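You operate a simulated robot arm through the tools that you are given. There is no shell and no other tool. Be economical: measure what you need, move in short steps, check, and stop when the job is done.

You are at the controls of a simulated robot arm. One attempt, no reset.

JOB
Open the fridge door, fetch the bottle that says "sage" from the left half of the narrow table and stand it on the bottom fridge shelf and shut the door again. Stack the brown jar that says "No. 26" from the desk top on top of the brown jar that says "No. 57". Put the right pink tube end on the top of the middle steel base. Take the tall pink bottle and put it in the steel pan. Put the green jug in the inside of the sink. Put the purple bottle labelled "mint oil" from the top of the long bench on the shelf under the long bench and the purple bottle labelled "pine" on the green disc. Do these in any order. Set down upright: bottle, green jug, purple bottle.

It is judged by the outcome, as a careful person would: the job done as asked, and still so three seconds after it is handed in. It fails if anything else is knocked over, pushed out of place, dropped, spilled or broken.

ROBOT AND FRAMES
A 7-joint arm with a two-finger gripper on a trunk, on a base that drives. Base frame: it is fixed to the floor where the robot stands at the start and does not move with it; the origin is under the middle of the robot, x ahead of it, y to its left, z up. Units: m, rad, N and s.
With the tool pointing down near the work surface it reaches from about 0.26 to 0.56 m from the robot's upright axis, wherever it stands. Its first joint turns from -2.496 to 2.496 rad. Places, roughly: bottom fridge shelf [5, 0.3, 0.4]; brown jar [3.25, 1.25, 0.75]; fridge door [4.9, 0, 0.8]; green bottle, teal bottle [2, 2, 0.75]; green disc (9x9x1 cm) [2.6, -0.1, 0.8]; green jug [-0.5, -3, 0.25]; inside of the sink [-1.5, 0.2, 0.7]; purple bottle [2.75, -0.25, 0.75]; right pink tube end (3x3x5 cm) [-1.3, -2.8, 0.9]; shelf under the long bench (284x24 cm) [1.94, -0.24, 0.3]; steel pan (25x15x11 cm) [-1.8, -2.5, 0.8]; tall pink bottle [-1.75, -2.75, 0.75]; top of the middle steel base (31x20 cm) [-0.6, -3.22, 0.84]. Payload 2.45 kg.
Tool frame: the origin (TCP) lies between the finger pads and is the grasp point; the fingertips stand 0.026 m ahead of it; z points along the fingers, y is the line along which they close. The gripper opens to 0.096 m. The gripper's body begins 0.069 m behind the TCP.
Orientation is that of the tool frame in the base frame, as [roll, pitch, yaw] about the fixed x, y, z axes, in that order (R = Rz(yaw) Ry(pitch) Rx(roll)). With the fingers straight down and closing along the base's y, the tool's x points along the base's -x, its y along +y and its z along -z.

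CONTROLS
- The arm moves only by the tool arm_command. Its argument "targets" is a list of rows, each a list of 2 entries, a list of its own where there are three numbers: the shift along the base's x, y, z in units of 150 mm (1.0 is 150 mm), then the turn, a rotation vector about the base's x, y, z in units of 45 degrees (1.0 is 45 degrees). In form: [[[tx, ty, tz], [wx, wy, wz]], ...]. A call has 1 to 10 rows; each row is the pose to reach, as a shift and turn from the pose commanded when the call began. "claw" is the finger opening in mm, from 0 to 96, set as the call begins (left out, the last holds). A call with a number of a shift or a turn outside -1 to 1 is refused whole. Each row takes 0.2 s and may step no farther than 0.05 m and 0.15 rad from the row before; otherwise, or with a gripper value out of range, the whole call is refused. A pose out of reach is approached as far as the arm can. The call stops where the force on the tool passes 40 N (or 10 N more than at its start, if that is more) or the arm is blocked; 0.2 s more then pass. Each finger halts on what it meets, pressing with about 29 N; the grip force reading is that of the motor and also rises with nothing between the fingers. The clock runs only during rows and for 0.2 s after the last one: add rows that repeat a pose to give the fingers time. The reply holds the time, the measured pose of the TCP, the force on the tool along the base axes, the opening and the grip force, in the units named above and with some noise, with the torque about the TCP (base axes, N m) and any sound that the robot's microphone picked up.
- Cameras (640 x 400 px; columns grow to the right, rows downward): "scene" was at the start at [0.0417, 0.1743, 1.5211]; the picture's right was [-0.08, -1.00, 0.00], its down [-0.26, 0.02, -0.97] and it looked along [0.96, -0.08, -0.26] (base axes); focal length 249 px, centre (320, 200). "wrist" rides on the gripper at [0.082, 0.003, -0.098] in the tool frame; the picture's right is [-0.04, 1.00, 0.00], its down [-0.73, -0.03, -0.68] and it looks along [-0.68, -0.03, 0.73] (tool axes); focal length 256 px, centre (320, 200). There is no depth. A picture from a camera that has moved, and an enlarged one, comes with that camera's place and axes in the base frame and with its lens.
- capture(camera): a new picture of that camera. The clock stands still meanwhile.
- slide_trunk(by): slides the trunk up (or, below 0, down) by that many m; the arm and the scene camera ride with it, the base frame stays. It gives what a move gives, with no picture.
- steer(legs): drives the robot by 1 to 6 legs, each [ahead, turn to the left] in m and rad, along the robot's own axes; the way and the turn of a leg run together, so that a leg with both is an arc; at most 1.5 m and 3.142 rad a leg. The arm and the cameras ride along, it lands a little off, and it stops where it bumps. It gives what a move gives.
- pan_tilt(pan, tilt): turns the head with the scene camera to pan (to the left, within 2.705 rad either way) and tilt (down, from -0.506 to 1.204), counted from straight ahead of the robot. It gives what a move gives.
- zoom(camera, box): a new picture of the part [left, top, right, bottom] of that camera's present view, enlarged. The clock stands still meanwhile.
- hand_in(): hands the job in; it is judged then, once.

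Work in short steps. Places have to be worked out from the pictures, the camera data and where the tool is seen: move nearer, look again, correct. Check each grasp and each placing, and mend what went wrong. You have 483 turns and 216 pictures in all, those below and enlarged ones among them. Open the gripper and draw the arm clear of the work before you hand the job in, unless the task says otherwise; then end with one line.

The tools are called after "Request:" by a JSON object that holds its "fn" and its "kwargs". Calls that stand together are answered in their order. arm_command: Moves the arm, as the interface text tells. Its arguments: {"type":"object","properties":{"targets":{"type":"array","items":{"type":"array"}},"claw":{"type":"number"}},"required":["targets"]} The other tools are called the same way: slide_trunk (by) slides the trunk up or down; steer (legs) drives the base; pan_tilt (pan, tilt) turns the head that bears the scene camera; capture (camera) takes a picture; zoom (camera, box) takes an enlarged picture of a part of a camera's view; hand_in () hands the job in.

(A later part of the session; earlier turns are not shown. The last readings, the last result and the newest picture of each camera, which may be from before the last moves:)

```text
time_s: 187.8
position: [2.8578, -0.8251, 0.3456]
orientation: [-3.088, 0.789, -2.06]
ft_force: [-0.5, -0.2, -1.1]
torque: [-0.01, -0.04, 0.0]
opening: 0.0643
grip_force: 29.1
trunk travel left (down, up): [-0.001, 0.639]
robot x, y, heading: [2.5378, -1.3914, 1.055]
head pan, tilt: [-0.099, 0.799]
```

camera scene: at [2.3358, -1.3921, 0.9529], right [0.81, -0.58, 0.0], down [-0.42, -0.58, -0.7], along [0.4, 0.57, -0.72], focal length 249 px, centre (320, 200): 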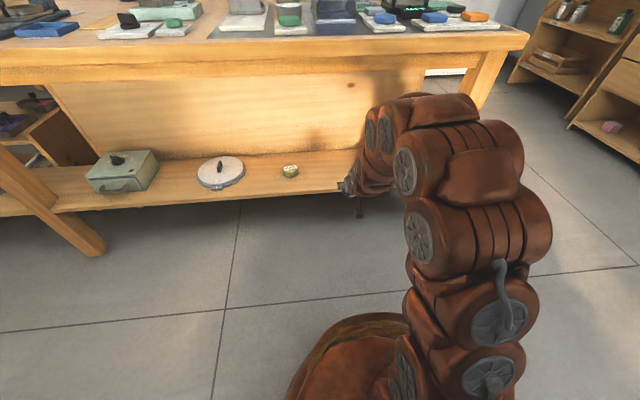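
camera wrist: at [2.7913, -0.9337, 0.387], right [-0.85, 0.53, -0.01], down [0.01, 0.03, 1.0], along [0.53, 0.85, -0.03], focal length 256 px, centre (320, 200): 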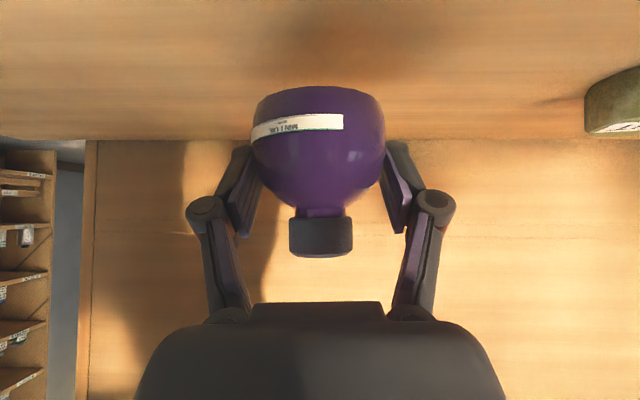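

Request:
{"fn": "arm_command", "kwargs": {"targets": [[[0, 0, -0.015], [0, 0, 0]], [[0, 0, -0.03], [0, 0, 0]]]}}

Request:
{"fn": "arm_command", "kwargs": {"targets": [[[0, 0, -0.015], [0, 0, 0]], [[0, 0, -0.015], [0, 0, 0]]]}}

```text
time_s: 188.4
position: [2.8573, -0.8256, 0.3417]
orientation: [-3.085, 0.789, -2.061]
ft_force: [0.5, 1.3, -1.4]
torque: [-0.01, -0.03, -0.01]
opening: 0.0645
grip_force: 28.8
trunk travel left (down, up): [-0.001, 0.639]
robot x, y, heading: [2.5352, -1.3886, 1.053]
head pan, tilt: [-0.099, 0.799]
```

```text
time_s: 189.0
position: [2.859, -0.8245, 0.3403]
orientation: [-3.088, 0.789, -2.059]
ft_force: [-0.3, -0.1, 0.1]
torque: [0.03, 0.05, 0.02]
opening: 0.0646
grip_force: 29.1
trunk travel left (down, up): [-0.001, 0.639]
robot x, y, heading: [2.5349, -1.3915, 1.057]
head pan, tilt: [-0.099, 0.799]
```

Request:
{"fn": "arm_command", "kwargs": {"targets": [[[0, 0, -0.015], [0, 0, 0]], [[0, 0, -0.015], [0, 0, 0]]]}}

Request:
{"fn": "capture", "kwargs": {"camera": "wrist"}}

```text
time_s: 189.6
position: [2.8591, -0.8243, 0.3383]
orientation: [-3.087, 0.792, -2.06]
ft_force: [-1.5, 1.6, 12.5]
torque: [0.33, 0.2, -0.01]
opening: 0.0644
grip_force: 28.8
trunk travel left (down, up): [-0.001, 0.639]
robot x, y, heading: [2.5376, -1.3897, 1.049]
head pan, tilt: [-0.099, 0.799]
```

```text
144 pictures are left
camera wrist: at [2.7926, -0.9332, 0.3505], right [-0.85, 0.53, -0.01], down [0.01, 0.03, 1.0], along [0.53, 0.85, -0.03], focal length 256 px, centre (320, 200)
```

wrist: 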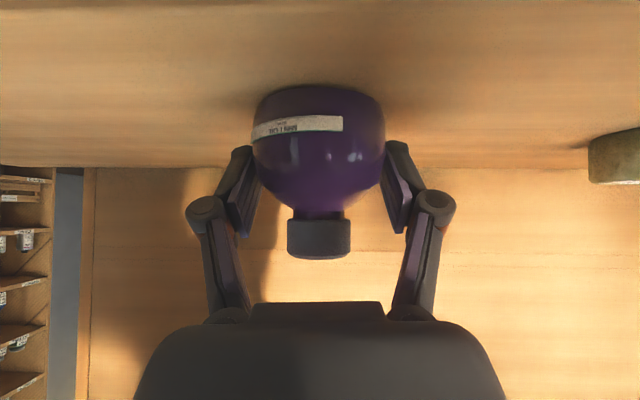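

Contact. Open and back straight out.

Request:
{"fn": "arm_command", "kwargs": {"targets": [[[0, 0, 0], [0, 0, 0]], [[0, 0, 0], [0, 0, 0]], [[0, 0, 0], [0, 0, 0]], [[0, 0, 0], [0, 0, 0]]], "claw": 96}}

Request:
{"fn": "steer", "kwargs": {"legs": [[-0.25, 0]]}}

Request:
{"fn": "capture", "kwargs": {"camera": "wrist"}}

```text
time_s: 190.6
position: [2.8583, -0.8256, 0.3374]
orientation: [-3.089, 0.79, -2.059]
ft_force: [-0.4, 0.0, 0.8]
torque: [-0.01, 0.01, -0.02]
opening: 0.0961
grip_force: 0.1
trunk travel left (down, up): [-0.001, 0.639]
robot x, y, heading: [2.5397, -1.3947, 1.049]
head pan, tilt: [-0.099, 0.799]
```

```text
time_s: 192.4
position: [2.7337, -1.0474, 0.3363]
orientation: [-3.089, 0.789, -2.059]
ft_force: [0.5, 0.4, 0.2]
torque: [0.01, 0.01, 0.02]
opening: 0.0958
grip_force: 0.0
trunk travel left (down, up): [-0.001, 0.639]
robot x, y, heading: [2.4096, -1.6128, 1.049]
head pan, tilt: [-0.099, 0.799]
```

```text
143 pictures are left
camera wrist: at [2.6658, -1.1572, 0.3496], right [-0.85, 0.53, -0.01], down [0.01, 0.03, 1.0], along [0.53, 0.85, -0.03], focal length 256 px, centre (320, 200)
```

wrist: 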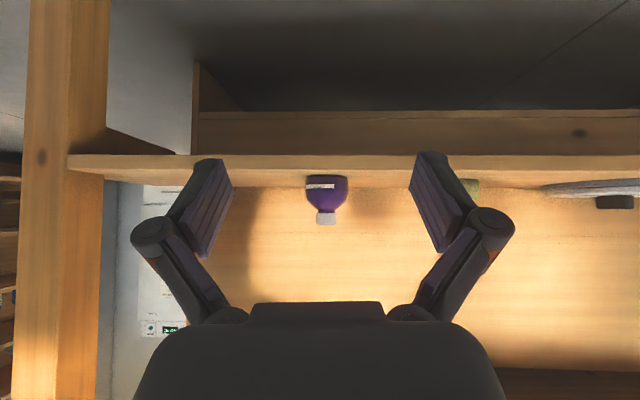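

Mint oil stands upright on the shelf. Next the fridge: I raise the trunk and drive around the far end to in front of the fridge.

Request:
{"fn": "slide_trunk", "kwargs": {"by": 0.4}}

Request:
{"fn": "steer", "kwargs": {"legs": [[0, -1.564], [0.98, 0], [0, 1.564], [1.4, 0]]}}

Request:
{"fn": "pan_tilt", "kwargs": {"pan": 0.0, "tilt": 0.4}}

Request:
{"fn": "capture", "kwargs": {"camera": "scene"}}

```text
time_s: 196.3
position: [2.7331, -1.0489, 0.7362]
orientation: [-3.088, 0.79, -2.06]
ft_force: [-0.1, -0.8, 0.8]
torque: [-0.01, -0.02, 0.0]
opening: 0.0958
grip_force: 0.1
trunk travel left (down, up): [-0.401, 0.239]
robot x, y, heading: [2.4106, -1.617, 1.052]
head pan, tilt: [-0.099, 0.799]
```

```text
time_s: 215.3
position: [4.2101, -0.2479, 0.7367]
orientation: [-3.085, 0.789, -2.02]
ft_force: [0.9, 0.0, -0.2]
torque: [0.04, 0.03, -0.01]
opening: 0.0961
grip_force: 0.1
trunk travel left (down, up): [-0.401, 0.239]
robot x, y, heading: [3.9143, -0.8246, 1.095]
head pan, tilt: [-0.099, 0.799]
```

```text
time_s: 216.2
position: [4.2103, -0.2491, 0.7372]
orientation: [-3.087, 0.789, -2.019]
ft_force: [0.4, -0.4, -0.1]
torque: [0.01, 0.03, 0.04]
opening: 0.0962
grip_force: 0.1
trunk travel left (down, up): [-0.401, 0.239]
robot x, y, heading: [3.9134, -0.8258, 1.097]
head pan, tilt: [0.0, 0.4]
```

```text
142 pictures are left
camera scene: at [3.7693, -0.7049, 1.3879], right [0.89, -0.46, 0.0], down [-0.18, -0.35, -0.92], along [0.42, 0.82, -0.39], focal length 249 px, centre (320, 200)
```

scene: 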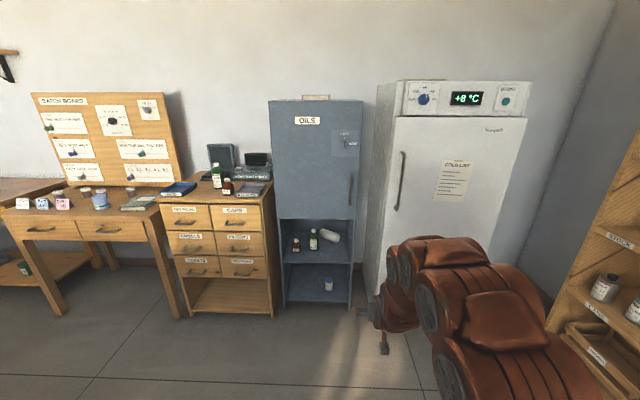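

Fridge handle: vertical bar at about (4.61, 0.115), z 0.87–1.15, hinge on the right side. I raise the arm to z≈0.97 and line up in front of the handle.

Request:
{"fn": "slide_trunk", "kwargs": {"by": 0.235}}

Request:
{"fn": "steer", "kwargs": {"legs": [[0, -0.441], [0.37, 0], [0, 0.4]]}}

Request:
{"fn": "capture", "kwargs": {"camera": "scene"}}

Request:
{"fn": "capture", "kwargs": {"camera": "wrist"}}

```text
time_s: 218.7
position: [4.2117, -0.2479, 0.9727]
orientation: [-3.087, 0.788, -2.019]
ft_force: [-1.1, 0.8, 0.0]
torque: [-0.01, 0.0, 0.01]
opening: 0.096
grip_force: 0.1
trunk travel left (down, up): [-0.636, 0.004]
robot x, y, heading: [3.9118, -0.8299, 1.094]
head pan, tilt: [0.0, 0.4]
```

```text
time_s: 223.6
position: [4.5389, -0.0387, 0.9725]
orientation: [-3.089, 0.789, -2.069]
ft_force: [0.5, -0.3, 0.1]
torque: [-0.04, 0.01, 0.0]
opening: 0.0962
grip_force: 0.1
trunk travel left (down, up): [-0.636, 0.004]
robot x, y, heading: [4.2131, -0.6043, 1.041]
head pan, tilt: [0.0, 0.4]
```

```text
141 pictures are left
camera scene: at [4.0755, -0.4741, 1.623], right [0.86, -0.5, 0.0], down [-0.2, -0.34, -0.92], along [0.46, 0.8, -0.39], focal length 249 px, centre (320, 200)
```

scene: 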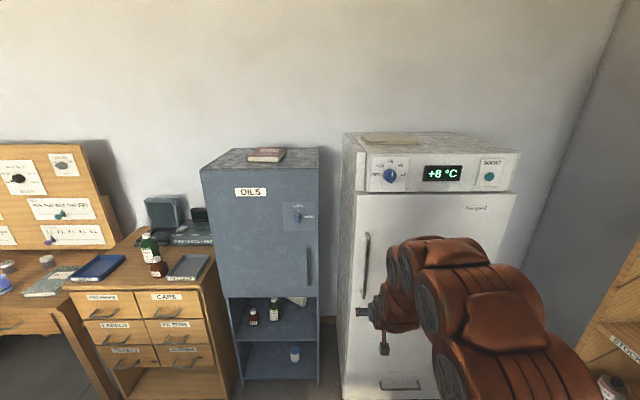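

```text
140 pictures are left
camera wrist: at [4.4716, -0.1479, 0.9847], right [-0.84, 0.54, -0.01], down [0.01, 0.03, 1.0], along [0.54, 0.84, -0.03], focal length 256 px, centre (320, 200)
```

wrist: 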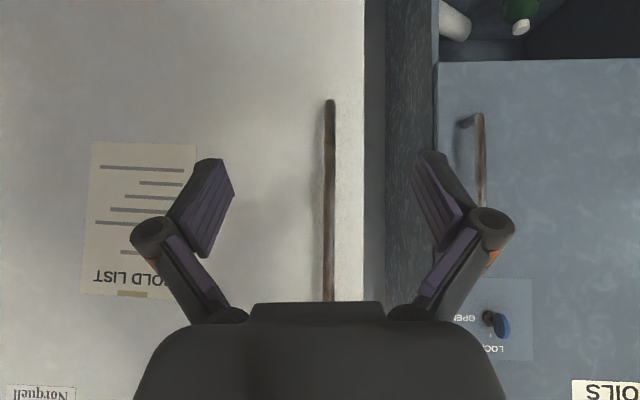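

The handle is nearly centred in the wrist view, about 13 cm ahead. Drive 10 cm forward and look.

Request:
{"fn": "steer", "kwargs": {"legs": [[0.1, 0]]}}

Request:
{"fn": "capture", "kwargs": {"camera": "wrist"}}

Request:
{"fn": "zoom", "kwargs": {"camera": "scene", "box": [320, 200, 480, 320]}}

```text
time_s: 224.7
position: [4.5866, 0.0444, 0.9718]
orientation: [-3.086, 0.788, -2.068]
ft_force: [-1.1, -0.2, 0.9]
torque: [0.02, 0.0, 0.02]
opening: 0.0961
grip_force: 0.1
trunk travel left (down, up): [-0.636, 0.004]
robot x, y, heading: [4.2602, -0.5158, 1.046]
head pan, tilt: [0.0, 0.4]
```

```text
139 pictures are left
camera wrist: at [4.5191, -0.0639, 0.9849], right [-0.85, 0.53, -0.01], down [0.01, 0.03, 1.0], along [0.53, 0.84, -0.03], focal length 256 px, centre (320, 200)
```

wrist: 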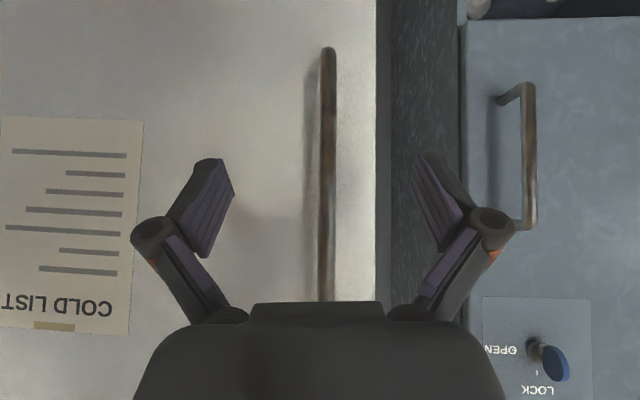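

```text
3.33 times, centred on (400, 260) of scene
camera zoom: at [4.1235, -0.3909, 1.623], right [0.87, -0.5, 0.0], down [-0.19, -0.34, -0.92], along [0.46, 0.8, -0.39], focal length 830 px, centre (53, 0)
```

zoom: 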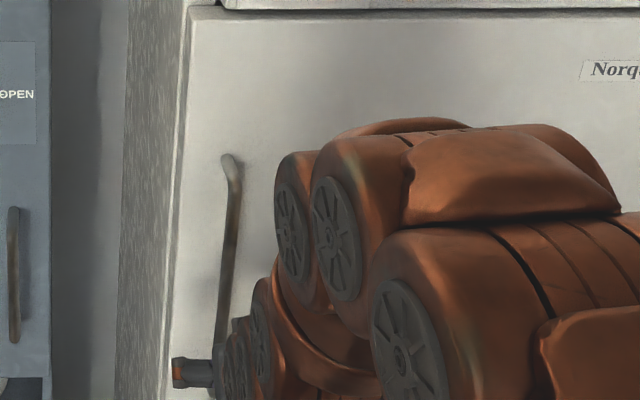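

The handle is 7 cm ahead of the TCP, centred. Advance 5.7 cm and close on the bar.

Request:
{"fn": "arm_command", "kwargs": {"targets": [[[0.07, 0.11, 0], [0, 0, 0]], [[0.14, 0.21, 0], [0, 0, 0]], [[0.2, 0.32, 0], [0, 0, 0]]]}}

Request:
{"fn": "arm_command", "kwargs": {"targets": [[[0, 0, 0], [0, 0, 0]], [[0, 0, 0], [0, 0, 0]], [[0, 0, 0], [0, 0, 0]], [[0, 0, 0], [0, 0, 0]], [[0, 0, 0], [0, 0, 0]], [[0, 0, 0], [0, 0, 0]], [[0, 0, 0], [0, 0, 0]]], "claw": 0}}

Request:
{"fn": "capture", "kwargs": {"camera": "wrist"}}

```text
time_s: 225.5
position: [4.6166, 0.0926, 0.974]
orientation: [-3.086, 0.787, -2.066]
ft_force: [-0.6, 0.6, 0.4]
torque: [0.01, -0.03, 0.02]
opening: 0.0959
grip_force: 0.1
trunk travel left (down, up): [-0.636, 0.004]
robot x, y, heading: [4.2597, -0.5219, 1.049]
head pan, tilt: [0.0, 0.4]
```

```text
time_s: 227.1
position: [4.6125, 0.0967, 0.9718]
orientation: [-3.086, 0.791, -2.061]
ft_force: [-14.6, 6.9, 0.2]
torque: [0.49, 1.32, 0.3]
opening: 0.0142
grip_force: 40.4
trunk travel left (down, up): [-0.636, 0.004]
robot x, y, heading: [4.2598, -0.5184, 1.05]
head pan, tilt: [0.0, 0.4]
stopped in row 7: the force on the tool passed its limit at 42 N (the readings are from after the stop); the commanded pose is now the measured one
```

```text
137 pictures are left
camera wrist: at [4.5454, -0.0134, 0.9856], right [-0.85, 0.53, -0.01], down [0.01, 0.04, 1.0], along [0.53, 0.85, -0.03], focal length 256 px, centre (320, 200)
```

wrist: 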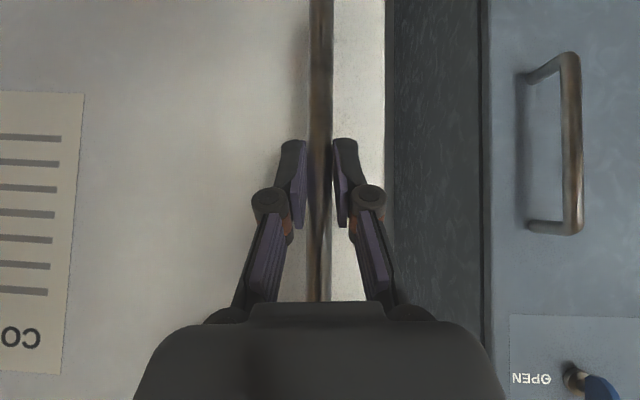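

Bar gripped (14 mm). Pull the door open along its arc about the hinge (~(5.08,-0.11)), rotating the tool with it.

Request:
{"fn": "arm_command", "kwargs": {"targets": [[[-0.065, -0.153, 0], [0, 0, 0.062]], [[-0.127, -0.306, 0], [0, 0, 0.124]], [[-0.18, -0.465, 0], [0, 0, 0.186]], [[-0.225, -0.624, 0], [0, 0, 0.247]], [[-0.26, -0.77, 0], [0, 0, 0.302]], [[-0.285, -0.912, 0], [0, 0, 0.357]]]}}

Request:
{"fn": "capture", "kwargs": {"camera": "scene"}}

```text
time_s: 228.5
position: [4.5744, -0.0433, 0.9725]
orientation: [-3.087, 0.787, -1.784]
ft_force: [9.3, -0.6, -22.5]
torque: [-0.52, 1.26, -0.23]
opening: 0.0141
grip_force: 40.4
trunk travel left (down, up): [-0.636, 0.004]
robot x, y, heading: [4.2629, -0.5185, 1.045]
head pan, tilt: [0.0, 0.4]
```

```text
136 pictures are left
camera scene: at [4.1247, -0.3898, 1.623], right [0.87, -0.5, 0.0], down [-0.2, -0.34, -0.92], along [0.46, 0.8, -0.39], focal length 249 px, centre (320, 200)
```

scene: 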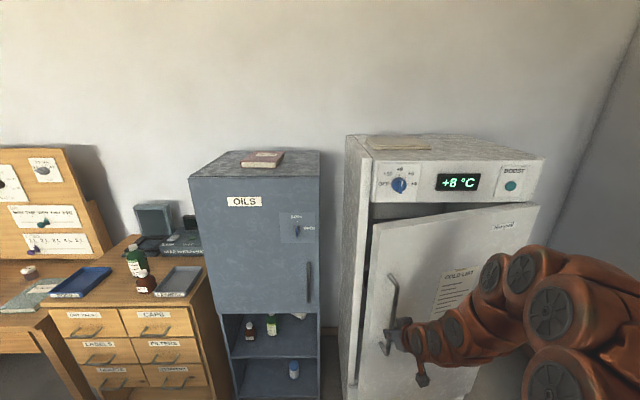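

The door is ~16° open. Pull another ~8° with the arm, then release.

Request:
{"fn": "arm_command", "kwargs": {"targets": [[[-0.018, -0.16, 0], [0, 0, 0.062]], [[-0.027, -0.33, 0], [0, 0, 0.124]], [[-0.026, -0.5, 0], [0, 0, 0.185]]]}}

Request:
{"fn": "arm_command", "kwargs": {"targets": [[[0, 0, 0], [0, 0, 0]], [[0, 0, 0], [0, 0, 0]], [[0, 0, 0], [0, 0, 0]], [[0, 0, 0], [0, 0, 0]], [[0, 0, 0], [0, 0, 0]]], "claw": 70}}

Request:
{"fn": "steer", "kwargs": {"legs": [[-0.12, 0]]}}

Request:
{"fn": "capture", "kwargs": {"camera": "scene"}}

```text
time_s: 229.0
position: [4.5721, -0.0601, 0.9762]
orientation: [-3.092, 0.777, -1.745]
ft_force: [8.9, 0.0, -11.1]
torque: [-0.77, 1.13, -0.18]
opening: 0.0141
grip_force: 40.5
out of reach, approached as far as the arm can: row 1, 2
trunk travel left (down, up): [-0.636, 0.004]
robot x, y, heading: [4.2641, -0.5192, 1.048]
head pan, tilt: [0.0, 0.4]
stopped in row 2: the force on the tool passed its limit at 64 N (the readings are from after the stop); the commanded pose is now the measured one
```

```text
time_s: 230.2
position: [4.5704, -0.0578, 0.9781]
orientation: [-3.091, 0.779, -1.744]
ft_force: [0.5, -0.6, 0.7]
torque: [-0.02, -0.01, 0.02]
opening: 0.0701
grip_force: 0.0
trunk travel left (down, up): [-0.636, 0.004]
robot x, y, heading: [4.2613, -0.5208, 1.054]
head pan, tilt: [0.0, 0.4]
```

```text
time_s: 231.4
position: [4.511, -0.1599, 0.9778]
orientation: [-3.09, 0.78, -1.741]
ft_force: [-0.4, -0.2, -0.3]
torque: [0.0, -0.01, 0.01]
opening: 0.07
grip_force: 0.0
trunk travel left (down, up): [-0.636, 0.004]
robot x, y, heading: [4.2008, -0.6207, 1.051]
head pan, tilt: [0.0, 0.4]
```

```text
135 pictures are left
camera scene: at [4.0639, -0.4939, 1.623], right [0.87, -0.5, 0.0], down [-0.19, -0.34, -0.92], along [0.46, 0.8, -0.39], focal length 249 px, centre (320, 200)
```

scene: 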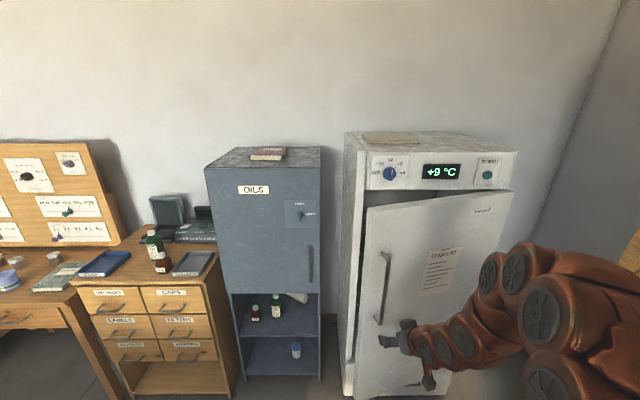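

The door stays ajar at ~20°. I re-grip the handle (drive forward the same 12 cm) and swing it further by backing with a slight right turn.

Request:
{"fn": "steer", "kwargs": {"legs": [[0.12, 0]]}}

Request:
{"fn": "arm_command", "kwargs": {"targets": [[[0, 0, 0], [0, 0, 0]], [[0, 0, 0], [0, 0, 0]], [[0, 0, 0], [0, 0, 0]], [[0, 0, 0], [0, 0, 0]], [[0, 0, 0], [0, 0, 0]]], "claw": 10}}

Request:
{"fn": "steer", "kwargs": {"legs": [[-0.093, -0.117], [-0.063, -0.19]]}}

Request:
{"fn": "capture", "kwargs": {"camera": "scene"}}

```text
time_s: 232.7
position: [4.5673, -0.0541, 0.9765]
orientation: [-3.091, 0.779, -1.735]
ft_force: [0.1, -0.2, -0.2]
torque: [-0.03, -0.01, -0.02]
opening: 0.0701
grip_force: 0.0
trunk travel left (down, up): [-0.636, 0.004]
robot x, y, heading: [4.2593, -0.515, 1.055]
head pan, tilt: [0.0, 0.4]
```

```text
time_s: 233.9
position: [4.5694, -0.0534, 0.9771]
orientation: [-3.092, 0.781, -1.735]
ft_force: [16.2, -2.0, -1.2]
torque: [-0.01, 0.09, -0.24]
opening: 0.0206
grip_force: 8.2
trunk travel left (down, up): [-0.636, 0.004]
robot x, y, heading: [4.2645, -0.5148, 1.052]
head pan, tilt: [0.0, 0.4]
```

```text
time_s: 235.5
position: [4.5824, -0.2153, 0.9739]
orientation: [-3.096, 0.773, -1.922]
ft_force: [1.4, 0.0, 0.6]
torque: [-0.04, 0.13, 0.04]
opening: 0.0137
grip_force: 3.0
trunk travel left (down, up): [-0.636, 0.004]
robot x, y, heading: [4.1953, -0.6125, 0.872]
head pan, tilt: [0.0, 0.4]
stopped in leg 2: the force on the tool passed its limit at 45 N (the readings are from after the stop); the commanded pose is now the measured one
```

```text
134 pictures are left
camera scene: at [4.0851, -0.4619, 1.6231], right [0.76, -0.65, 0.0], down [-0.25, -0.3, -0.92], along [0.59, 0.7, -0.39], focal length 249 px, centre (320, 200)
```

scene: 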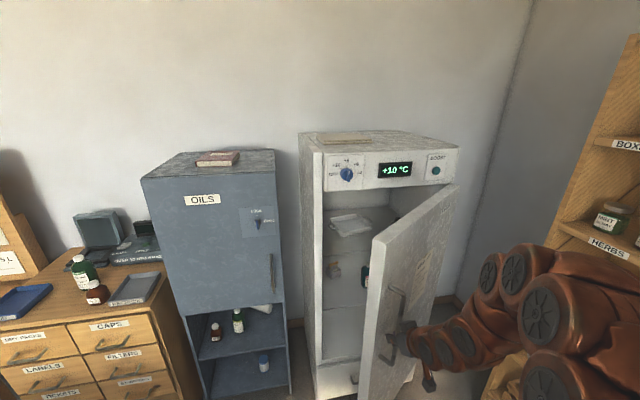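

Door ~40° open. Release the handle and back away.

Request:
{"fn": "arm_command", "kwargs": {"targets": [[[0, 0, 0], [0, 0, 0]], [[0, 0, 0], [0, 0, 0]], [[0, 0, 0], [0, 0, 0]], [[0, 0, 0], [0, 0, 0]], [[0, 0, 0], [0, 0, 0]]], "claw": 70}}

Request:
{"fn": "steer", "kwargs": {"legs": [[-0.2, 0]]}}

Request:
{"fn": "capture", "kwargs": {"camera": "scene"}}

```text
time_s: 236.7
position: [4.5827, -0.2153, 0.9755]
orientation: [-3.094, 0.772, -1.922]
ft_force: [-0.6, 0.3, -0.2]
torque: [0.03, -0.03, 0.01]
opening: 0.0701
grip_force: 0.1
trunk travel left (down, up): [-0.636, 0.004]
robot x, y, heading: [4.199, -0.6156, 0.871]
head pan, tilt: [0.0, 0.4]
```

```text
time_s: 238.2
position: [4.457, -0.3615, 0.9749]
orientation: [-3.096, 0.773, -1.919]
ft_force: [0.1, 0.2, -0.1]
torque: [0.01, -0.02, -0.01]
opening: 0.0699
grip_force: 0.0
trunk travel left (down, up): [-0.636, 0.004]
robot x, y, heading: [4.075, -0.7589, 0.871]
head pan, tilt: [0.0, 0.4]
```

```text
133 pictures are left
camera scene: at [3.9608, -0.6086, 1.623], right [0.77, -0.64, 0.0], down [-0.25, -0.3, -0.92], along [0.59, 0.7, -0.39], focal length 249 px, centre (320, 200)
```

scene: 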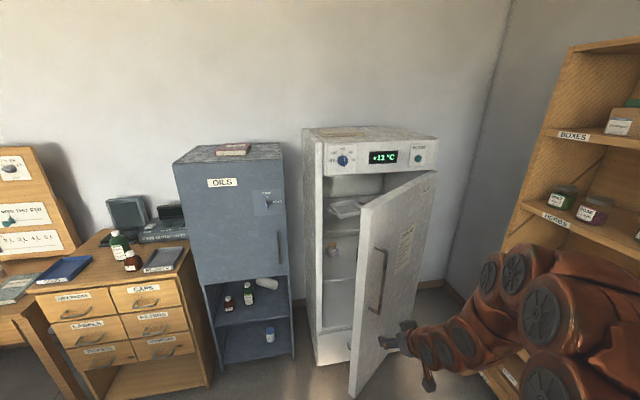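

Now I push the door from its inner/free edge: swing the hand left of the edge, go in slightly, then turn right.

Request:
{"fn": "arm_command", "kwargs": {"targets": [[[0, 0, 0], [0, 0, 0]], [[0, 0, 0], [0, 0, 0]], [[0, 0, 0], [0, 0, 0]], [[0, 0, 0], [0, 0, 0]]], "claw": 0}}

Request:
{"fn": "steer", "kwargs": {"legs": [[0, 0.45], [0.18, 0]]}}

Request:
{"fn": "capture", "kwargs": {"camera": "scene"}}

```text
time_s: 239.2
position: [4.4579, -0.3607, 0.9759]
orientation: [-3.095, 0.773, -1.919]
ft_force: [-0.6, 0.0, -0.3]
torque: [0.03, 0.0, 0.01]
opening: 0.0
grip_force: 20.9
trunk travel left (down, up): [-0.636, 0.004]
robot x, y, heading: [4.0741, -0.7585, 0.872]
head pan, tilt: [0.0, 0.4]
```

```text
time_s: 242.0
position: [4.2947, -0.0637, 0.9756]
orientation: [-3.095, 0.774, -1.475]
ft_force: [1.1, 0.4, 0.0]
torque: [0.02, 0.04, 0.01]
opening: 0.0001
grip_force: 28.8
trunk travel left (down, up): [-0.636, 0.004]
robot x, y, heading: [4.1163, -0.5939, 1.313]
head pan, tilt: [0.0, 0.4]
```

```text
132 pictures are left
camera scene: at [3.9519, -0.501, 1.623], right [0.97, -0.25, 0.0], down [-0.1, -0.38, -0.92], along [0.23, 0.89, -0.39], focal length 249 px, centre (320, 200)
```

scene: 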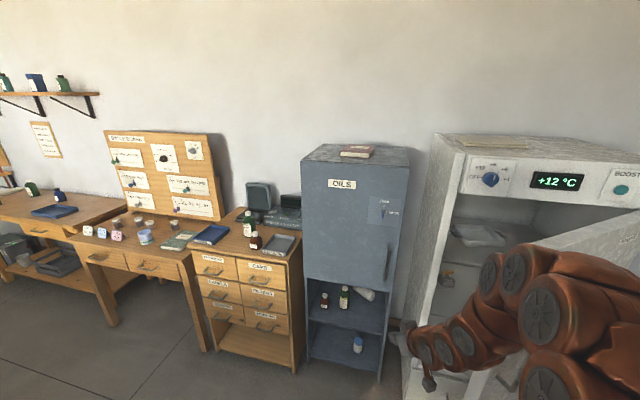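

The hand is left of the door's free edge. Turn right to push it, with a little forward drive.

Request:
{"fn": "steer", "kwargs": {"legs": [[0, -0.8], [0.08, -0.2], [0, -0.3]]}}

Request:
{"fn": "capture", "kwargs": {"camera": "scene"}}

```text
time_s: 246.2
position: [4.7456, -0.5771, 0.9744]
orientation: [-3.095, 0.772, -2.763]
ft_force: [0.6, -1.0, 1.1]
torque: [0.01, 0.02, 0.0]
opening: 0.0
grip_force: 29.0
trunk travel left (down, up): [-0.636, 0.004]
robot x, y, heading: [4.1923, -0.5552, 0.028]
head pan, tilt: [0.0, 0.4]
```

```text
131 pictures are left
camera scene: at [4.2291, -0.3713, 1.623], right [0.03, -1.0, 0.0], down [-0.39, -0.01, -0.92], along [0.92, 0.02, -0.39], focal length 249 px, centre (320, 200)
```

scene: 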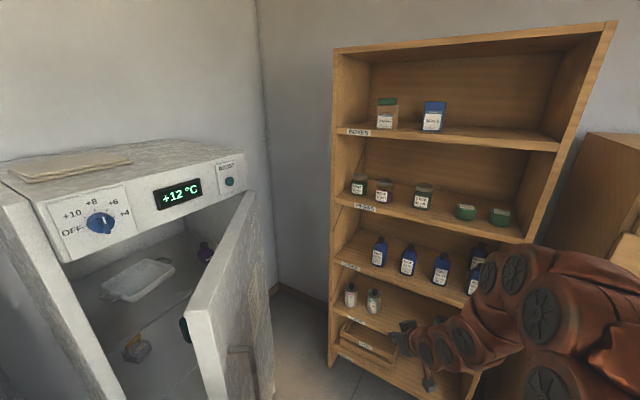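

The hand passed in front of the edge (door still ~33°; its edge is at about s=4.03, l=2.13). I reverse the motion, go 13 cm deeper and sweep again.

Request:
{"fn": "steer", "kwargs": {"legs": [[0, 0.3], [-0.08, 0.2], [0, 0.8], [0.13, 0]]}}

Request:
{"fn": "steer", "kwargs": {"legs": [[0, -0.6]]}}

Request:
{"fn": "capture", "kwargs": {"camera": "scene"}}

```text
time_s: 251.3
position: [4.31, 0.0655, 0.9743]
orientation: [-3.095, 0.773, -1.45]
ft_force: [-0.1, 0.2, 0.0]
torque: [-0.04, 0.03, 0.02]
opening: 0.0
grip_force: 28.3
trunk travel left (down, up): [-0.636, 0.004]
robot x, y, heading: [4.147, -0.4628, 1.345]
head pan, tilt: [0.0, 0.4]
```

```text
time_s: 253.0
position: [4.5234, -0.0612, 0.9738]
orientation: [-3.103, 0.769, -1.908]
ft_force: [0.0, 0.3, -0.1]
torque: [0.01, -0.01, 0.0]
opening: 0.0
grip_force: 28.4
trunk travel left (down, up): [-0.636, 0.004]
robot x, y, heading: [4.1459, -0.4624, 0.89]
head pan, tilt: [0.0, 0.4]
stopped in leg 1: the force on the tool passed its limit at 92 N (the readings are from after the stop); the commanded pose is now the measured one
```

```text
130 pictures are left
camera scene: at [4.0328, -0.3149, 1.623], right [0.77, -0.63, 0.0], down [-0.25, -0.3, -0.92], along [0.58, 0.71, -0.39], focal length 249 px, centre (320, 200)
```

scene: 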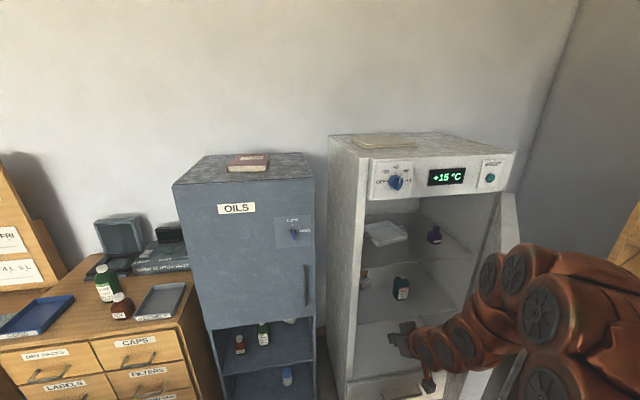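

The hit swung the door wide open. I look closely at the interior.

Request:
{"fn": "steer", "kwargs": {"legs": [[-0.25, 0]]}}

Request:
{"fn": "pan_tilt", "kwargs": {"pan": 0.1, "tilt": 0.55}}

Request:
{"fn": "capture", "kwargs": {"camera": "scene"}}

```text
time_s: 254.8
position: [4.3631, -0.2551, 0.9731]
orientation: [-3.102, 0.77, -1.904]
ft_force: [-0.5, 0.5, 0.5]
torque: [0.0, -0.02, -0.01]
opening: 0.0001
grip_force: 28.7
trunk travel left (down, up): [-0.636, 0.004]
robot x, y, heading: [3.9902, -0.6589, 0.887]
head pan, tilt: [0.0, 0.4]
```

```text
time_s: 255.6
position: [4.3623, -0.2546, 0.973]
orientation: [-3.102, 0.772, -1.905]
ft_force: [0.0, -0.1, 0.1]
torque: [0.0, -0.01, 0.01]
opening: 0.0001
grip_force: 28.5
trunk travel left (down, up): [-0.636, 0.004]
robot x, y, heading: [3.9874, -0.6595, 0.89]
head pan, tilt: [0.099, 0.55]
```

```text
129 pictures are left
camera scene: at [3.8637, -0.5079, 1.6094], right [0.83, -0.55, 0.0], down [-0.29, -0.44, -0.85], along [0.47, 0.71, -0.52], focal length 249 px, centre (320, 200)
```

scene: 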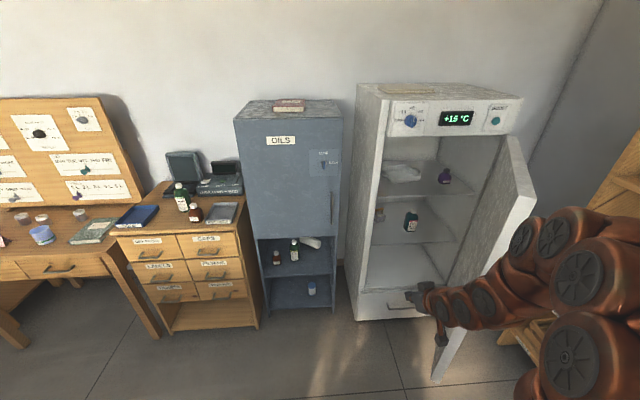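

Door wide open, the bottom shelf is empty with ~0.35 m clearance. Now fetch the sage bottle: drive along the aisle to the narrow table.

Request:
{"fn": "steer", "kwargs": {"legs": [[0, 1.1], [0.86, 0], [0, 0.634], [1.2, 0], [1.16, 0], [0, -1.571]]}}

Request:
{"fn": "pan_tilt", "kwargs": {"pan": 0.0, "tilt": 0.6}}

Request:
{"fn": "capture", "kwargs": {"camera": "scene"}}

```text
time_s: 279.4
position: [1.8987, 1.8027, 0.9726]
orientation: [-3.101, 0.77, -1.673]
ft_force: [-0.5, -0.5, 0.1]
torque: [-0.02, -0.03, 0.03]
opening: 0.0001
grip_force: 29.2
trunk travel left (down, up): [-0.636, 0.004]
robot x, y, heading: [1.6294, 1.3246, 1.117]
head pan, tilt: [0.099, 0.55]
```

```text
time_s: 280.1
position: [1.8986, 1.8022, 0.9736]
orientation: [-3.101, 0.768, -1.673]
ft_force: [-0.5, -0.5, 0.5]
torque: [-0.02, 0.03, 0.0]
opening: 0.0
grip_force: 28.7
trunk travel left (down, up): [-0.636, 0.004]
robot x, y, heading: [1.6269, 1.3262, 1.116]
head pan, tilt: [0.0, 0.6]
```

```text
128 pictures are left
camera scene: at [1.4793, 1.4382, 1.6048], right [0.9, -0.44, 0.0], down [-0.25, -0.51, -0.83], along [0.36, 0.74, -0.56], focal length 249 px, centre (320, 200)
```

scene: 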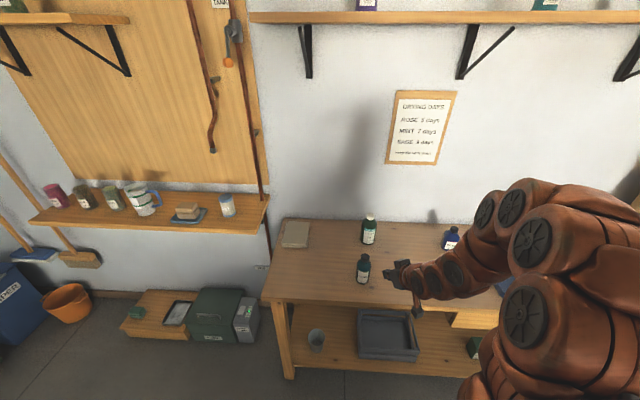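

Request:
{"fn": "zoom", "kwargs": {"camera": "scene", "box": [330, 200, 430, 300]}}

```text
4.00 times, centred on (380, 250) of scene
camera zoom: at [1.4793, 1.4382, 1.6048], right [0.9, -0.44, 0.0], down [-0.25, -0.51, -0.83], along [0.36, 0.74, -0.56], focal length 996 px, centre (80, 0)
```

zoom: 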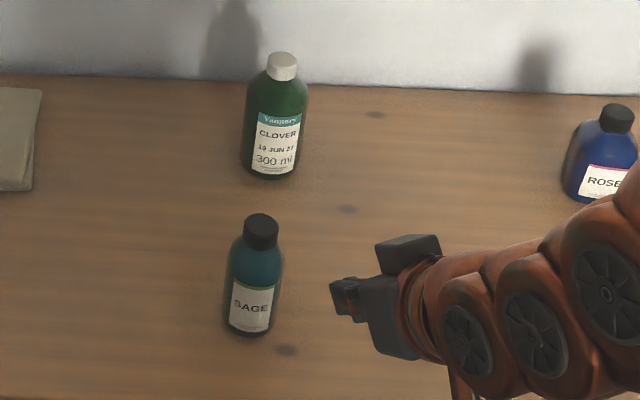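

Sage is at about (1.909, 1.937), table z≈0.80, top 0.915. I move the open gripper above it, aligning tool yaw with my heading.

Request:
{"fn": "arm_command", "kwargs": {"targets": [[[0.02, 0.22, 0], [0, 0, -0.11]], [[0.04, 0.45, 0], [0, 0, -0.22]], [[0.05, 0.67, 0], [0, 0, -0.33]], [[0.07, 0.9, 0], [0, 0, -0.44]], [[0.07, 0.9, 0], [0, 0, -0.44]]], "claw": 96}}

Request:
{"fn": "capture", "kwargs": {"camera": "scene"}}

Request:
{"fn": "zoom", "kwargs": {"camera": "scene", "box": [330, 200, 430, 300]}}

```text
time_s: 281.3
position: [1.9074, 1.9385, 0.9752]
orientation: [-3.103, 0.767, -2.019]
ft_force: [-0.3, 0.0, 0.3]
torque: [0.0, -0.01, 0.01]
opening: 0.096
grip_force: 0.0
trunk travel left (down, up): [-0.636, 0.004]
robot x, y, heading: [1.6312, 1.3247, 1.119]
head pan, tilt: [0.0, 0.6]
```

```text
126 pictures are left
camera scene: at [1.4791, 1.4384, 1.6048], right [0.9, -0.44, 0.0], down [-0.25, -0.51, -0.83], along [0.36, 0.74, -0.56], focal length 249 px, centre (320, 200)
```

scene: 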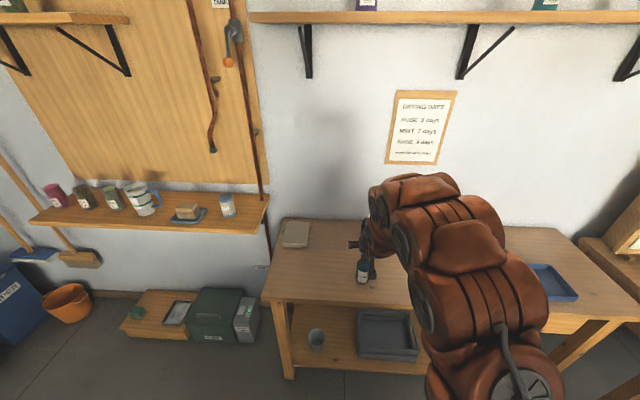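

```text
4.00 times, centred on (380, 250) of scene
camera zoom: at [1.4791, 1.4384, 1.6048], right [0.9, -0.44, 0.0], down [-0.25, -0.51, -0.83], along [0.36, 0.74, -0.56], focal length 996 px, centre (80, 0)
```

zoom: 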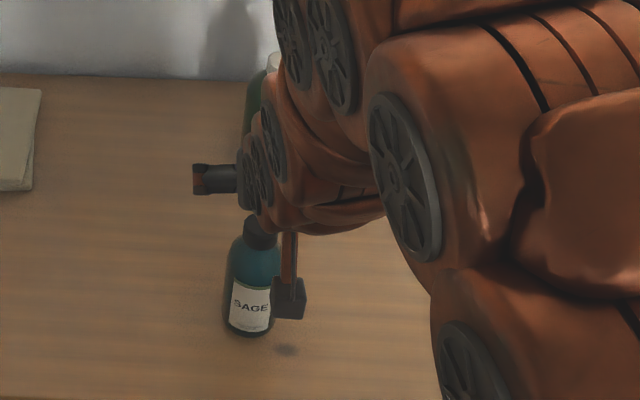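

TCP is above the bottle. Lower the trunk 8 cm, then check.

Request:
{"fn": "slide_trunk", "kwargs": {"by": -0.08}}

Request:
{"fn": "zoom", "kwargs": {"camera": "scene", "box": [320, 180, 440, 280]}}

Request:
{"fn": "capture", "kwargs": {"camera": "wrist"}}

```text
time_s: 282.4
position: [1.9097, 1.9391, 0.8946]
orientation: [-3.103, 0.77, -2.018]
ft_force: [0.0, 0.6, 0.4]
torque: [0.02, 0.02, 0.02]
opening: 0.0963
grip_force: 0.1
trunk travel left (down, up): [-0.556, 0.084]
robot x, y, heading: [1.6271, 1.3241, 1.119]
head pan, tilt: [0.0, 0.6]
```

```text
4.00 times, centred on (380, 230) of scene
camera zoom: at [1.4792, 1.4383, 1.5248], right [0.9, -0.44, 0.0], down [-0.25, -0.51, -0.83], along [0.36, 0.74, -0.56], focal length 996 px, centre (80, 80)
```

zoom: 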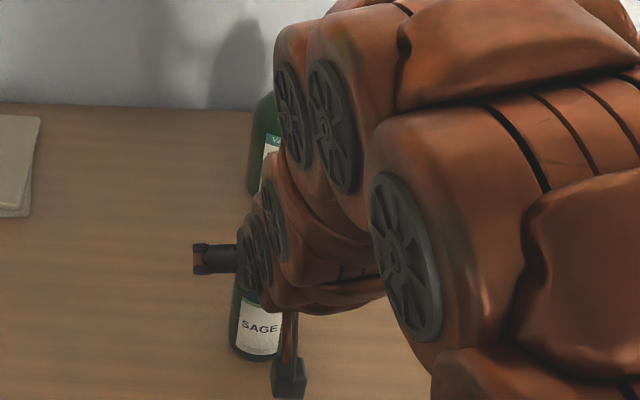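

```text
123 pictures are left
camera wrist: at [1.8475, 1.8269, 0.9103], right [-0.88, 0.48, 0.0], down [0.03, 0.05, 1.0], along [0.48, 0.87, -0.05], focal length 256 px, centre (320, 200)
```

wrist: 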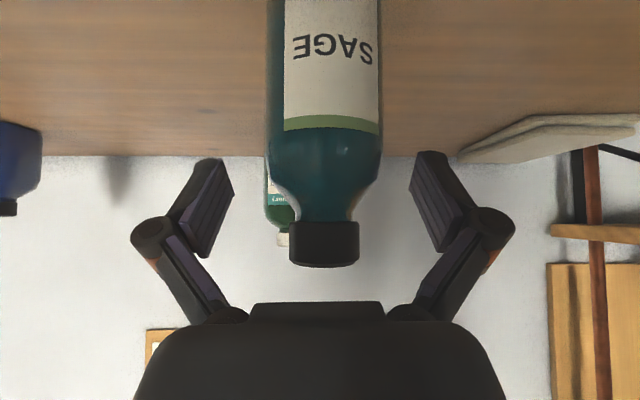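

Centred. The cap top is ~0.938, shoulder 0.888, so I grip at TCP z≈0.868.

Request:
{"fn": "arm_command", "kwargs": {"targets": [[[0, 0, -0.09], [0, 0, 0]], [[0, 0, -0.175], [0, 0, 0]]]}}

Request:
{"fn": "arm_command", "kwargs": {"targets": [[[0, 0, 0], [0, 0, 0]], [[0, 0, 0], [0, 0, 0]], [[0, 0, 0], [0, 0, 0]], [[0, 0, 0], [0, 0, 0]], [[0, 0, 0], [0, 0, 0]]], "claw": 40}}

Request:
{"fn": "capture", "kwargs": {"camera": "wrist"}}

```text
time_s: 283.0
position: [1.9083, 1.9378, 0.8686]
orientation: [-3.103, 0.77, -2.019]
ft_force: [1.1, 0.1, 0.3]
torque: [0.02, 0.04, -0.01]
opening: 0.0963
grip_force: 0.0
trunk travel left (down, up): [-0.556, 0.084]
robot x, y, heading: [1.6282, 1.3288, 1.119]
head pan, tilt: [0.0, 0.6]
```

```text
time_s: 284.2
position: [1.9082, 1.9392, 0.869]
orientation: [-3.1, 0.77, -2.02]
ft_force: [-1.7, 1.7, 3.5]
torque: [0.07, 0.21, -0.01]
opening: 0.0521
grip_force: 28.9
trunk travel left (down, up): [-0.556, 0.084]
robot x, y, heading: [1.6314, 1.3269, 1.123]
head pan, tilt: [0.0, 0.6]
```

```text
122 pictures are left
camera wrist: at [1.8473, 1.8266, 0.885], right [-0.88, 0.48, 0.0], down [0.03, 0.05, 1.0], along [0.48, 0.87, -0.05], focal length 256 px, centre (320, 200)
```

wrist: 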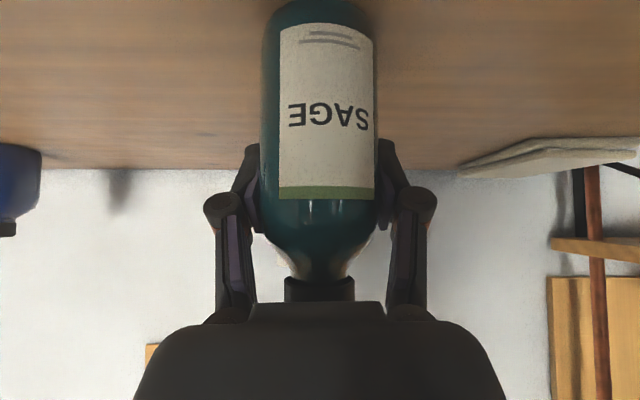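

Gripped. Lift and back off, then drive back to the fridge.

Request:
{"fn": "slide_trunk", "kwargs": {"by": 0.08}}

Request:
{"fn": "steer", "kwargs": {"legs": [[-0.12, 0], [0, -1.638], [1.2, 0], [1.1, 0]]}}

Request:
{"fn": "capture", "kwargs": {"camera": "scene"}}

```text
time_s: 285.4
position: [1.9079, 1.939, 0.9483]
orientation: [-3.102, 0.767, -2.021]
ft_force: [0.5, -0.8, -2.9]
torque: [0.0, -0.01, 0.0]
opening: 0.0517
grip_force: 28.9
trunk travel left (down, up): [-0.636, 0.004]
robot x, y, heading: [1.6286, 1.3231, 1.12]
head pan, tilt: [0.0, 0.6]
```

```text
time_s: 301.6
position: [4.2238, -0.1686, 0.9492]
orientation: [-3.101, 0.768, 2.664]
ft_force: [0.4, 0.5, -3.0]
torque: [-0.01, -0.01, -0.03]
opening: 0.0518
grip_force: 29.3
trunk travel left (down, up): [-0.636, 0.004]
robot x, y, heading: [3.6178, 0.1271, -0.48]
head pan, tilt: [0.0, 0.6]
```

```text
121 pictures are left
camera scene: at [3.7361, 0.2743, 1.6048], right [-0.46, -0.89, 0.0], down [-0.5, 0.26, -0.83], along [0.73, -0.38, -0.57], focal length 249 px, centre (320, 200)
```

scene: 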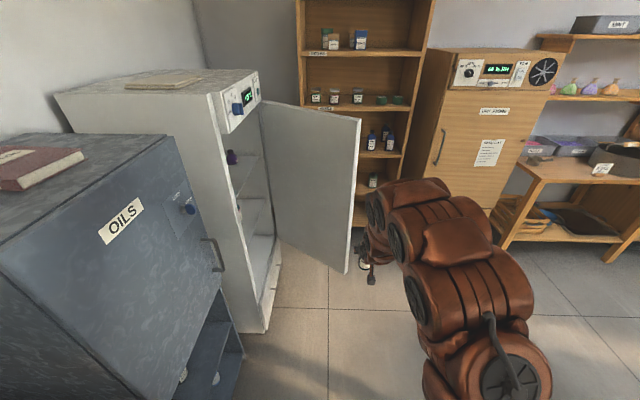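

Sage held; the door is at ~90°. I go round at a distance so that my arm won't sweep into the open door, then face the fridge.

Request:
{"fn": "steer", "kwargs": {"legs": [[0.45, 0], [0, -1.145], [0.866, 0], [0, 2.531]]}}

Request:
{"fn": "capture", "kwargs": {"camera": "scene"}}

```text
time_s: 304.1
position: [4.5964, -0.3687, 0.9465]
orientation: [-3.108, 0.759, 2.646]
ft_force: [-3.3, -2.8, -1.6]
torque: [-0.01, 0.01, -0.15]
opening: 0.0516
grip_force: 29.3
trunk travel left (down, up): [-0.636, 0.004]
robot x, y, heading: [3.9968, -0.0645, -0.482]
head pan, tilt: [0.0, 0.6]
stopped in leg 1: the force on the tool passed its limit at 51 N (the readings are from after the stop); the commanded pose is now the measured one
```

```text
120 pictures are left
camera scene: at [4.1132, 0.0769, 1.6049], right [-0.46, -0.89, 0.0], down [-0.5, 0.26, -0.82], along [0.73, -0.38, -0.57], focal length 249 px, centre (320, 200)
```

scene: 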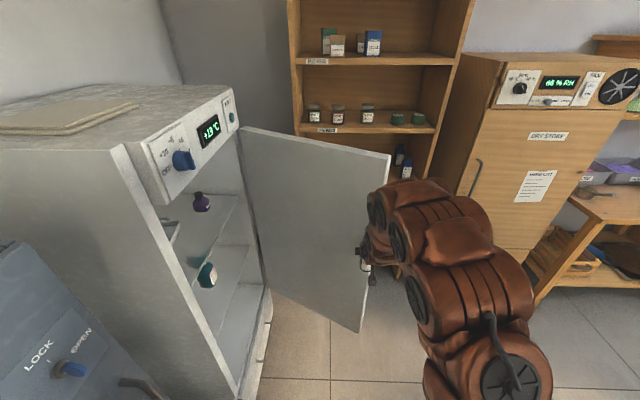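

The hand nudged the door (it was only ~60° open). I back off and check the bottle.

Request:
{"fn": "steer", "kwargs": {"legs": [[-0.12, 0]]}}

Request:
{"fn": "capture", "kwargs": {"camera": "wrist"}}

Request:
{"fn": "capture", "kwargs": {"camera": "scene"}}

```text
time_s: 305.3
position: [4.4901, -0.3108, 0.9471]
orientation: [-3.105, 0.759, 2.648]
ft_force: [-0.5, 0.1, -2.5]
torque: [-0.01, -0.04, 0.01]
opening: 0.0515
grip_force: 29.0
trunk travel left (down, up): [-0.636, 0.004]
robot x, y, heading: [3.8851, -0.0123, -0.484]
head pan, tilt: [0.0, 0.6]
```

```text
119 pictures are left
camera wrist: at [4.3823, -0.2454, 0.9634], right [0.52, 0.85, 0.0], down [0.05, -0.03, 1.0], along [0.85, -0.52, -0.06], focal length 256 px, centre (320, 200)
```

wrist: 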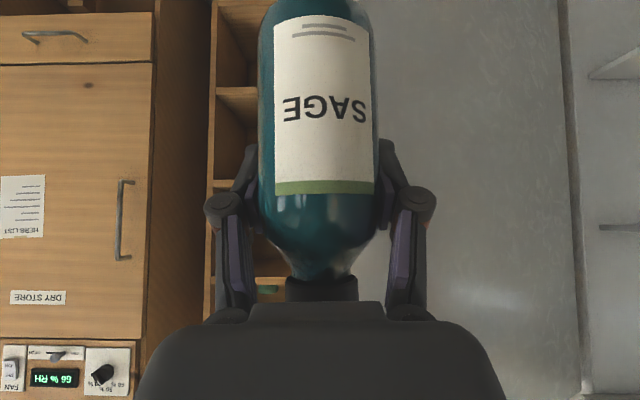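

```text
118 pictures are left
camera scene: at [4.0056, 0.134, 1.6048], right [-0.46, -0.89, 0.0], down [-0.5, 0.26, -0.82], along [0.73, -0.38, -0.57], focal length 249 px, centre (320, 200)
```

scene: 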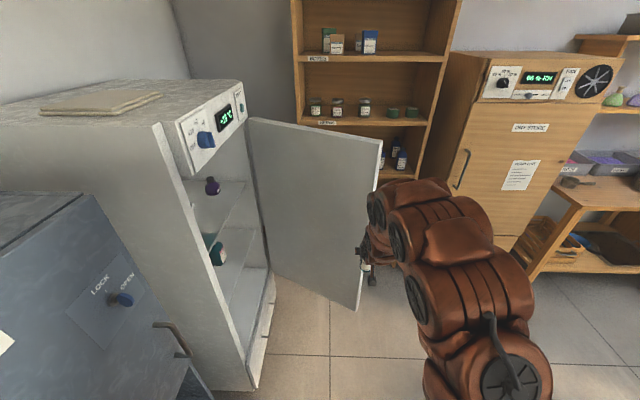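

Bottle fine; the door is at ~66°. I want it wider: I go to a spot left of it (turning the safe way round), then push its inner side gently with the hand.

Request:
{"fn": "steer", "kwargs": {"legs": [[0, -0.53], [0.53, 0], [0, -2.3], [0, -2.0]]}}

Request:
{"fn": "capture", "kwargs": {"camera": "scene"}}

```text
time_s: 320.4
position: [4.5887, 0.0733, 0.9456]
orientation: [-3.105, 0.759, -2.283]
ft_force: [-0.6, 0.4, -2.9]
torque: [0.0, -0.04, -0.02]
opening: 0.0517
grip_force: 28.8
trunk travel left (down, up): [-0.636, 0.004]
robot x, y, heading: [4.1635, -0.4452, 0.87]
head pan, tilt: [0.0, 0.6]
```

```text
117 pictures are left
camera scene: at [4.0477, -0.3004, 1.6048], right [0.76, -0.65, 0.0], down [-0.37, -0.43, -0.82], along [0.53, 0.63, -0.57], focal length 249 px, centre (320, 200)
```

scene: 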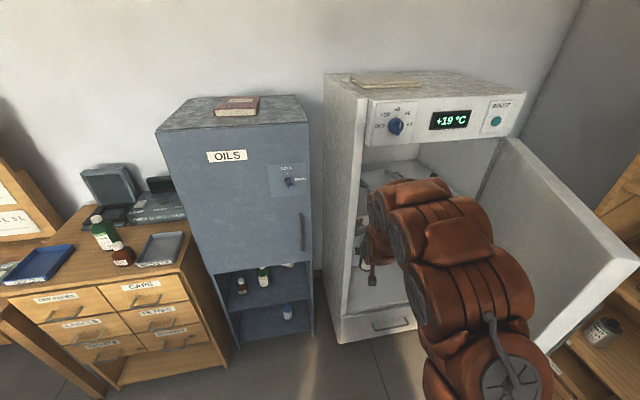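

Hand is now on the inner side. Turn right in small steps to push the door wider.

Request:
{"fn": "steer", "kwargs": {"legs": [[0, -0.45]]}}

Request:
{"fn": "steer", "kwargs": {"legs": [[0, -0.2]]}}

Request:
{"fn": "steer", "kwargs": {"legs": [[0, -0.2]]}}

Request:
{"fn": "capture", "kwargs": {"camera": "scene"}}

```text
time_s: 322.1
position: [4.7726, -0.1659, 0.9469]
orientation: [-3.104, 0.761, -2.738]
ft_force: [-0.3, -0.2, -3.3]
torque: [0.02, -0.04, -0.04]
opening: 0.0517
grip_force: 29.0
trunk travel left (down, up): [-0.636, 0.004]
robot x, y, heading: [4.1647, -0.4468, 0.417]
head pan, tilt: [0.0, 0.6]
```

```text
time_s: 323.2
position: [4.8176, -0.2916, 0.9471]
orientation: [-3.106, 0.761, -2.936]
ft_force: [0.6, 0.1, -3.2]
torque: [0.01, -0.04, 0.0]
opening: 0.0514
grip_force: 28.8
trunk travel left (down, up): [-0.636, 0.004]
robot x, y, heading: [4.1616, -0.446, 0.214]
head pan, tilt: [0.0, 0.6]
```

```text
time_s: 324.4
position: [4.8344, -0.4273, 0.9474]
orientation: [-3.104, 0.761, -3.138]
ft_force: [0.2, -0.6, -3.2]
torque: [0.01, -0.02, -0.02]
opening: 0.0515
grip_force: 29.4
trunk travel left (down, up): [-0.636, 0.004]
robot x, y, heading: [4.1619, -0.4502, 0.013]
head pan, tilt: [0.0, 0.6]
```

```text
116 pictures are left
camera scene: at [4.1982, -0.265, 1.6048], right [0.01, -1.0, 0.0], down [-0.56, -0.01, -0.82], along [0.82, 0.01, -0.57], focal length 249 px, centre (320, 200)
```

scene: 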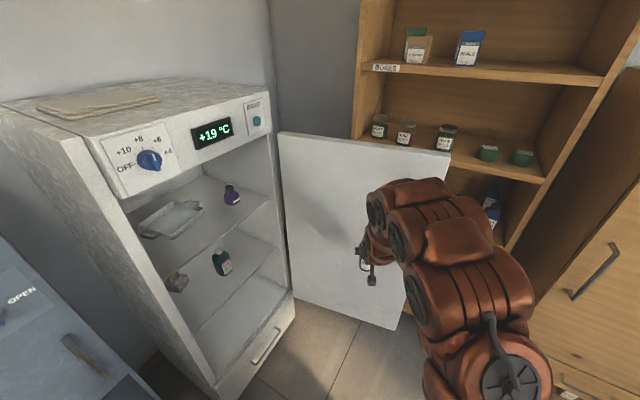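

Door now ~100° open. Turn back, back off, and lower the hand outside the fridge.

Request:
{"fn": "steer", "kwargs": {"legs": [[0, 0.693], [-0.35, 0]]}}

Request:
{"fn": "slide_trunk", "kwargs": {"by": -0.4}}

Request:
{"fn": "capture", "kwargs": {"camera": "scene"}}

Request:
{"fn": "capture", "kwargs": {"camera": "wrist"}}

```text
time_s: 328.5
position: [4.4004, -0.2278, 0.9458]
orientation: [-3.106, 0.759, -2.446]
ft_force: [0.2, 0.5, -3.1]
torque: [0.01, -0.02, 0.01]
opening: 0.0518
grip_force: 28.5
trunk travel left (down, up): [-0.636, 0.004]
robot x, y, heading: [3.8994, -0.6734, 0.704]
head pan, tilt: [0.0, 0.6]
```

```text
time_s: 332.3
position: [4.3998, -0.2284, 0.5467]
orientation: [-3.106, 0.759, -2.445]
ft_force: [0.4, -0.3, -2.9]
torque: [0.01, -0.01, 0.03]
opening: 0.0516
grip_force: 29.0
trunk travel left (down, up): [-0.236, 0.404]
robot x, y, heading: [3.8957, -0.675, 0.707]
head pan, tilt: [0.0, 0.6]
```

```text
115 pictures are left
camera scene: at [3.806, -0.5111, 1.2048], right [0.65, -0.76, 0.0], down [-0.43, -0.37, -0.82], along [0.63, 0.53, -0.57], focal length 249 px, centre (320, 200)
```

scene: 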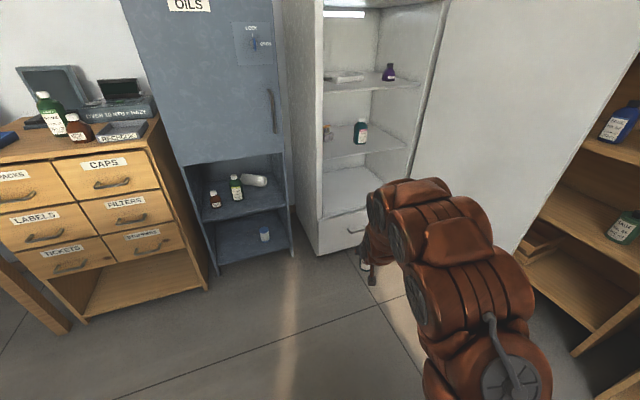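

```text
114 pictures are left
camera wrist: at [4.2986, -0.3057, 0.5636], right [-0.6, 0.8, 0.0], down [0.05, 0.04, 1.0], along [0.8, 0.6, -0.06], focal length 256 px, centre (320, 200)
```

wrist: 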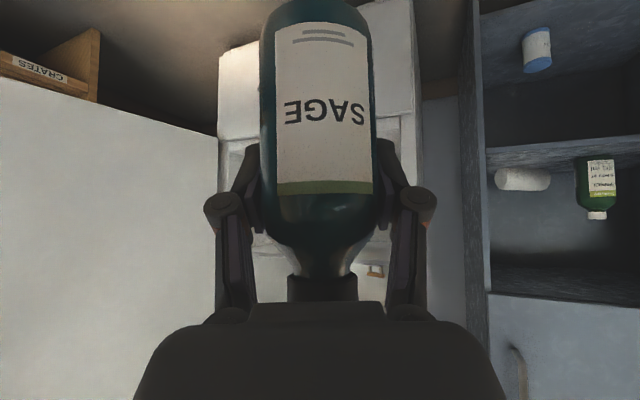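

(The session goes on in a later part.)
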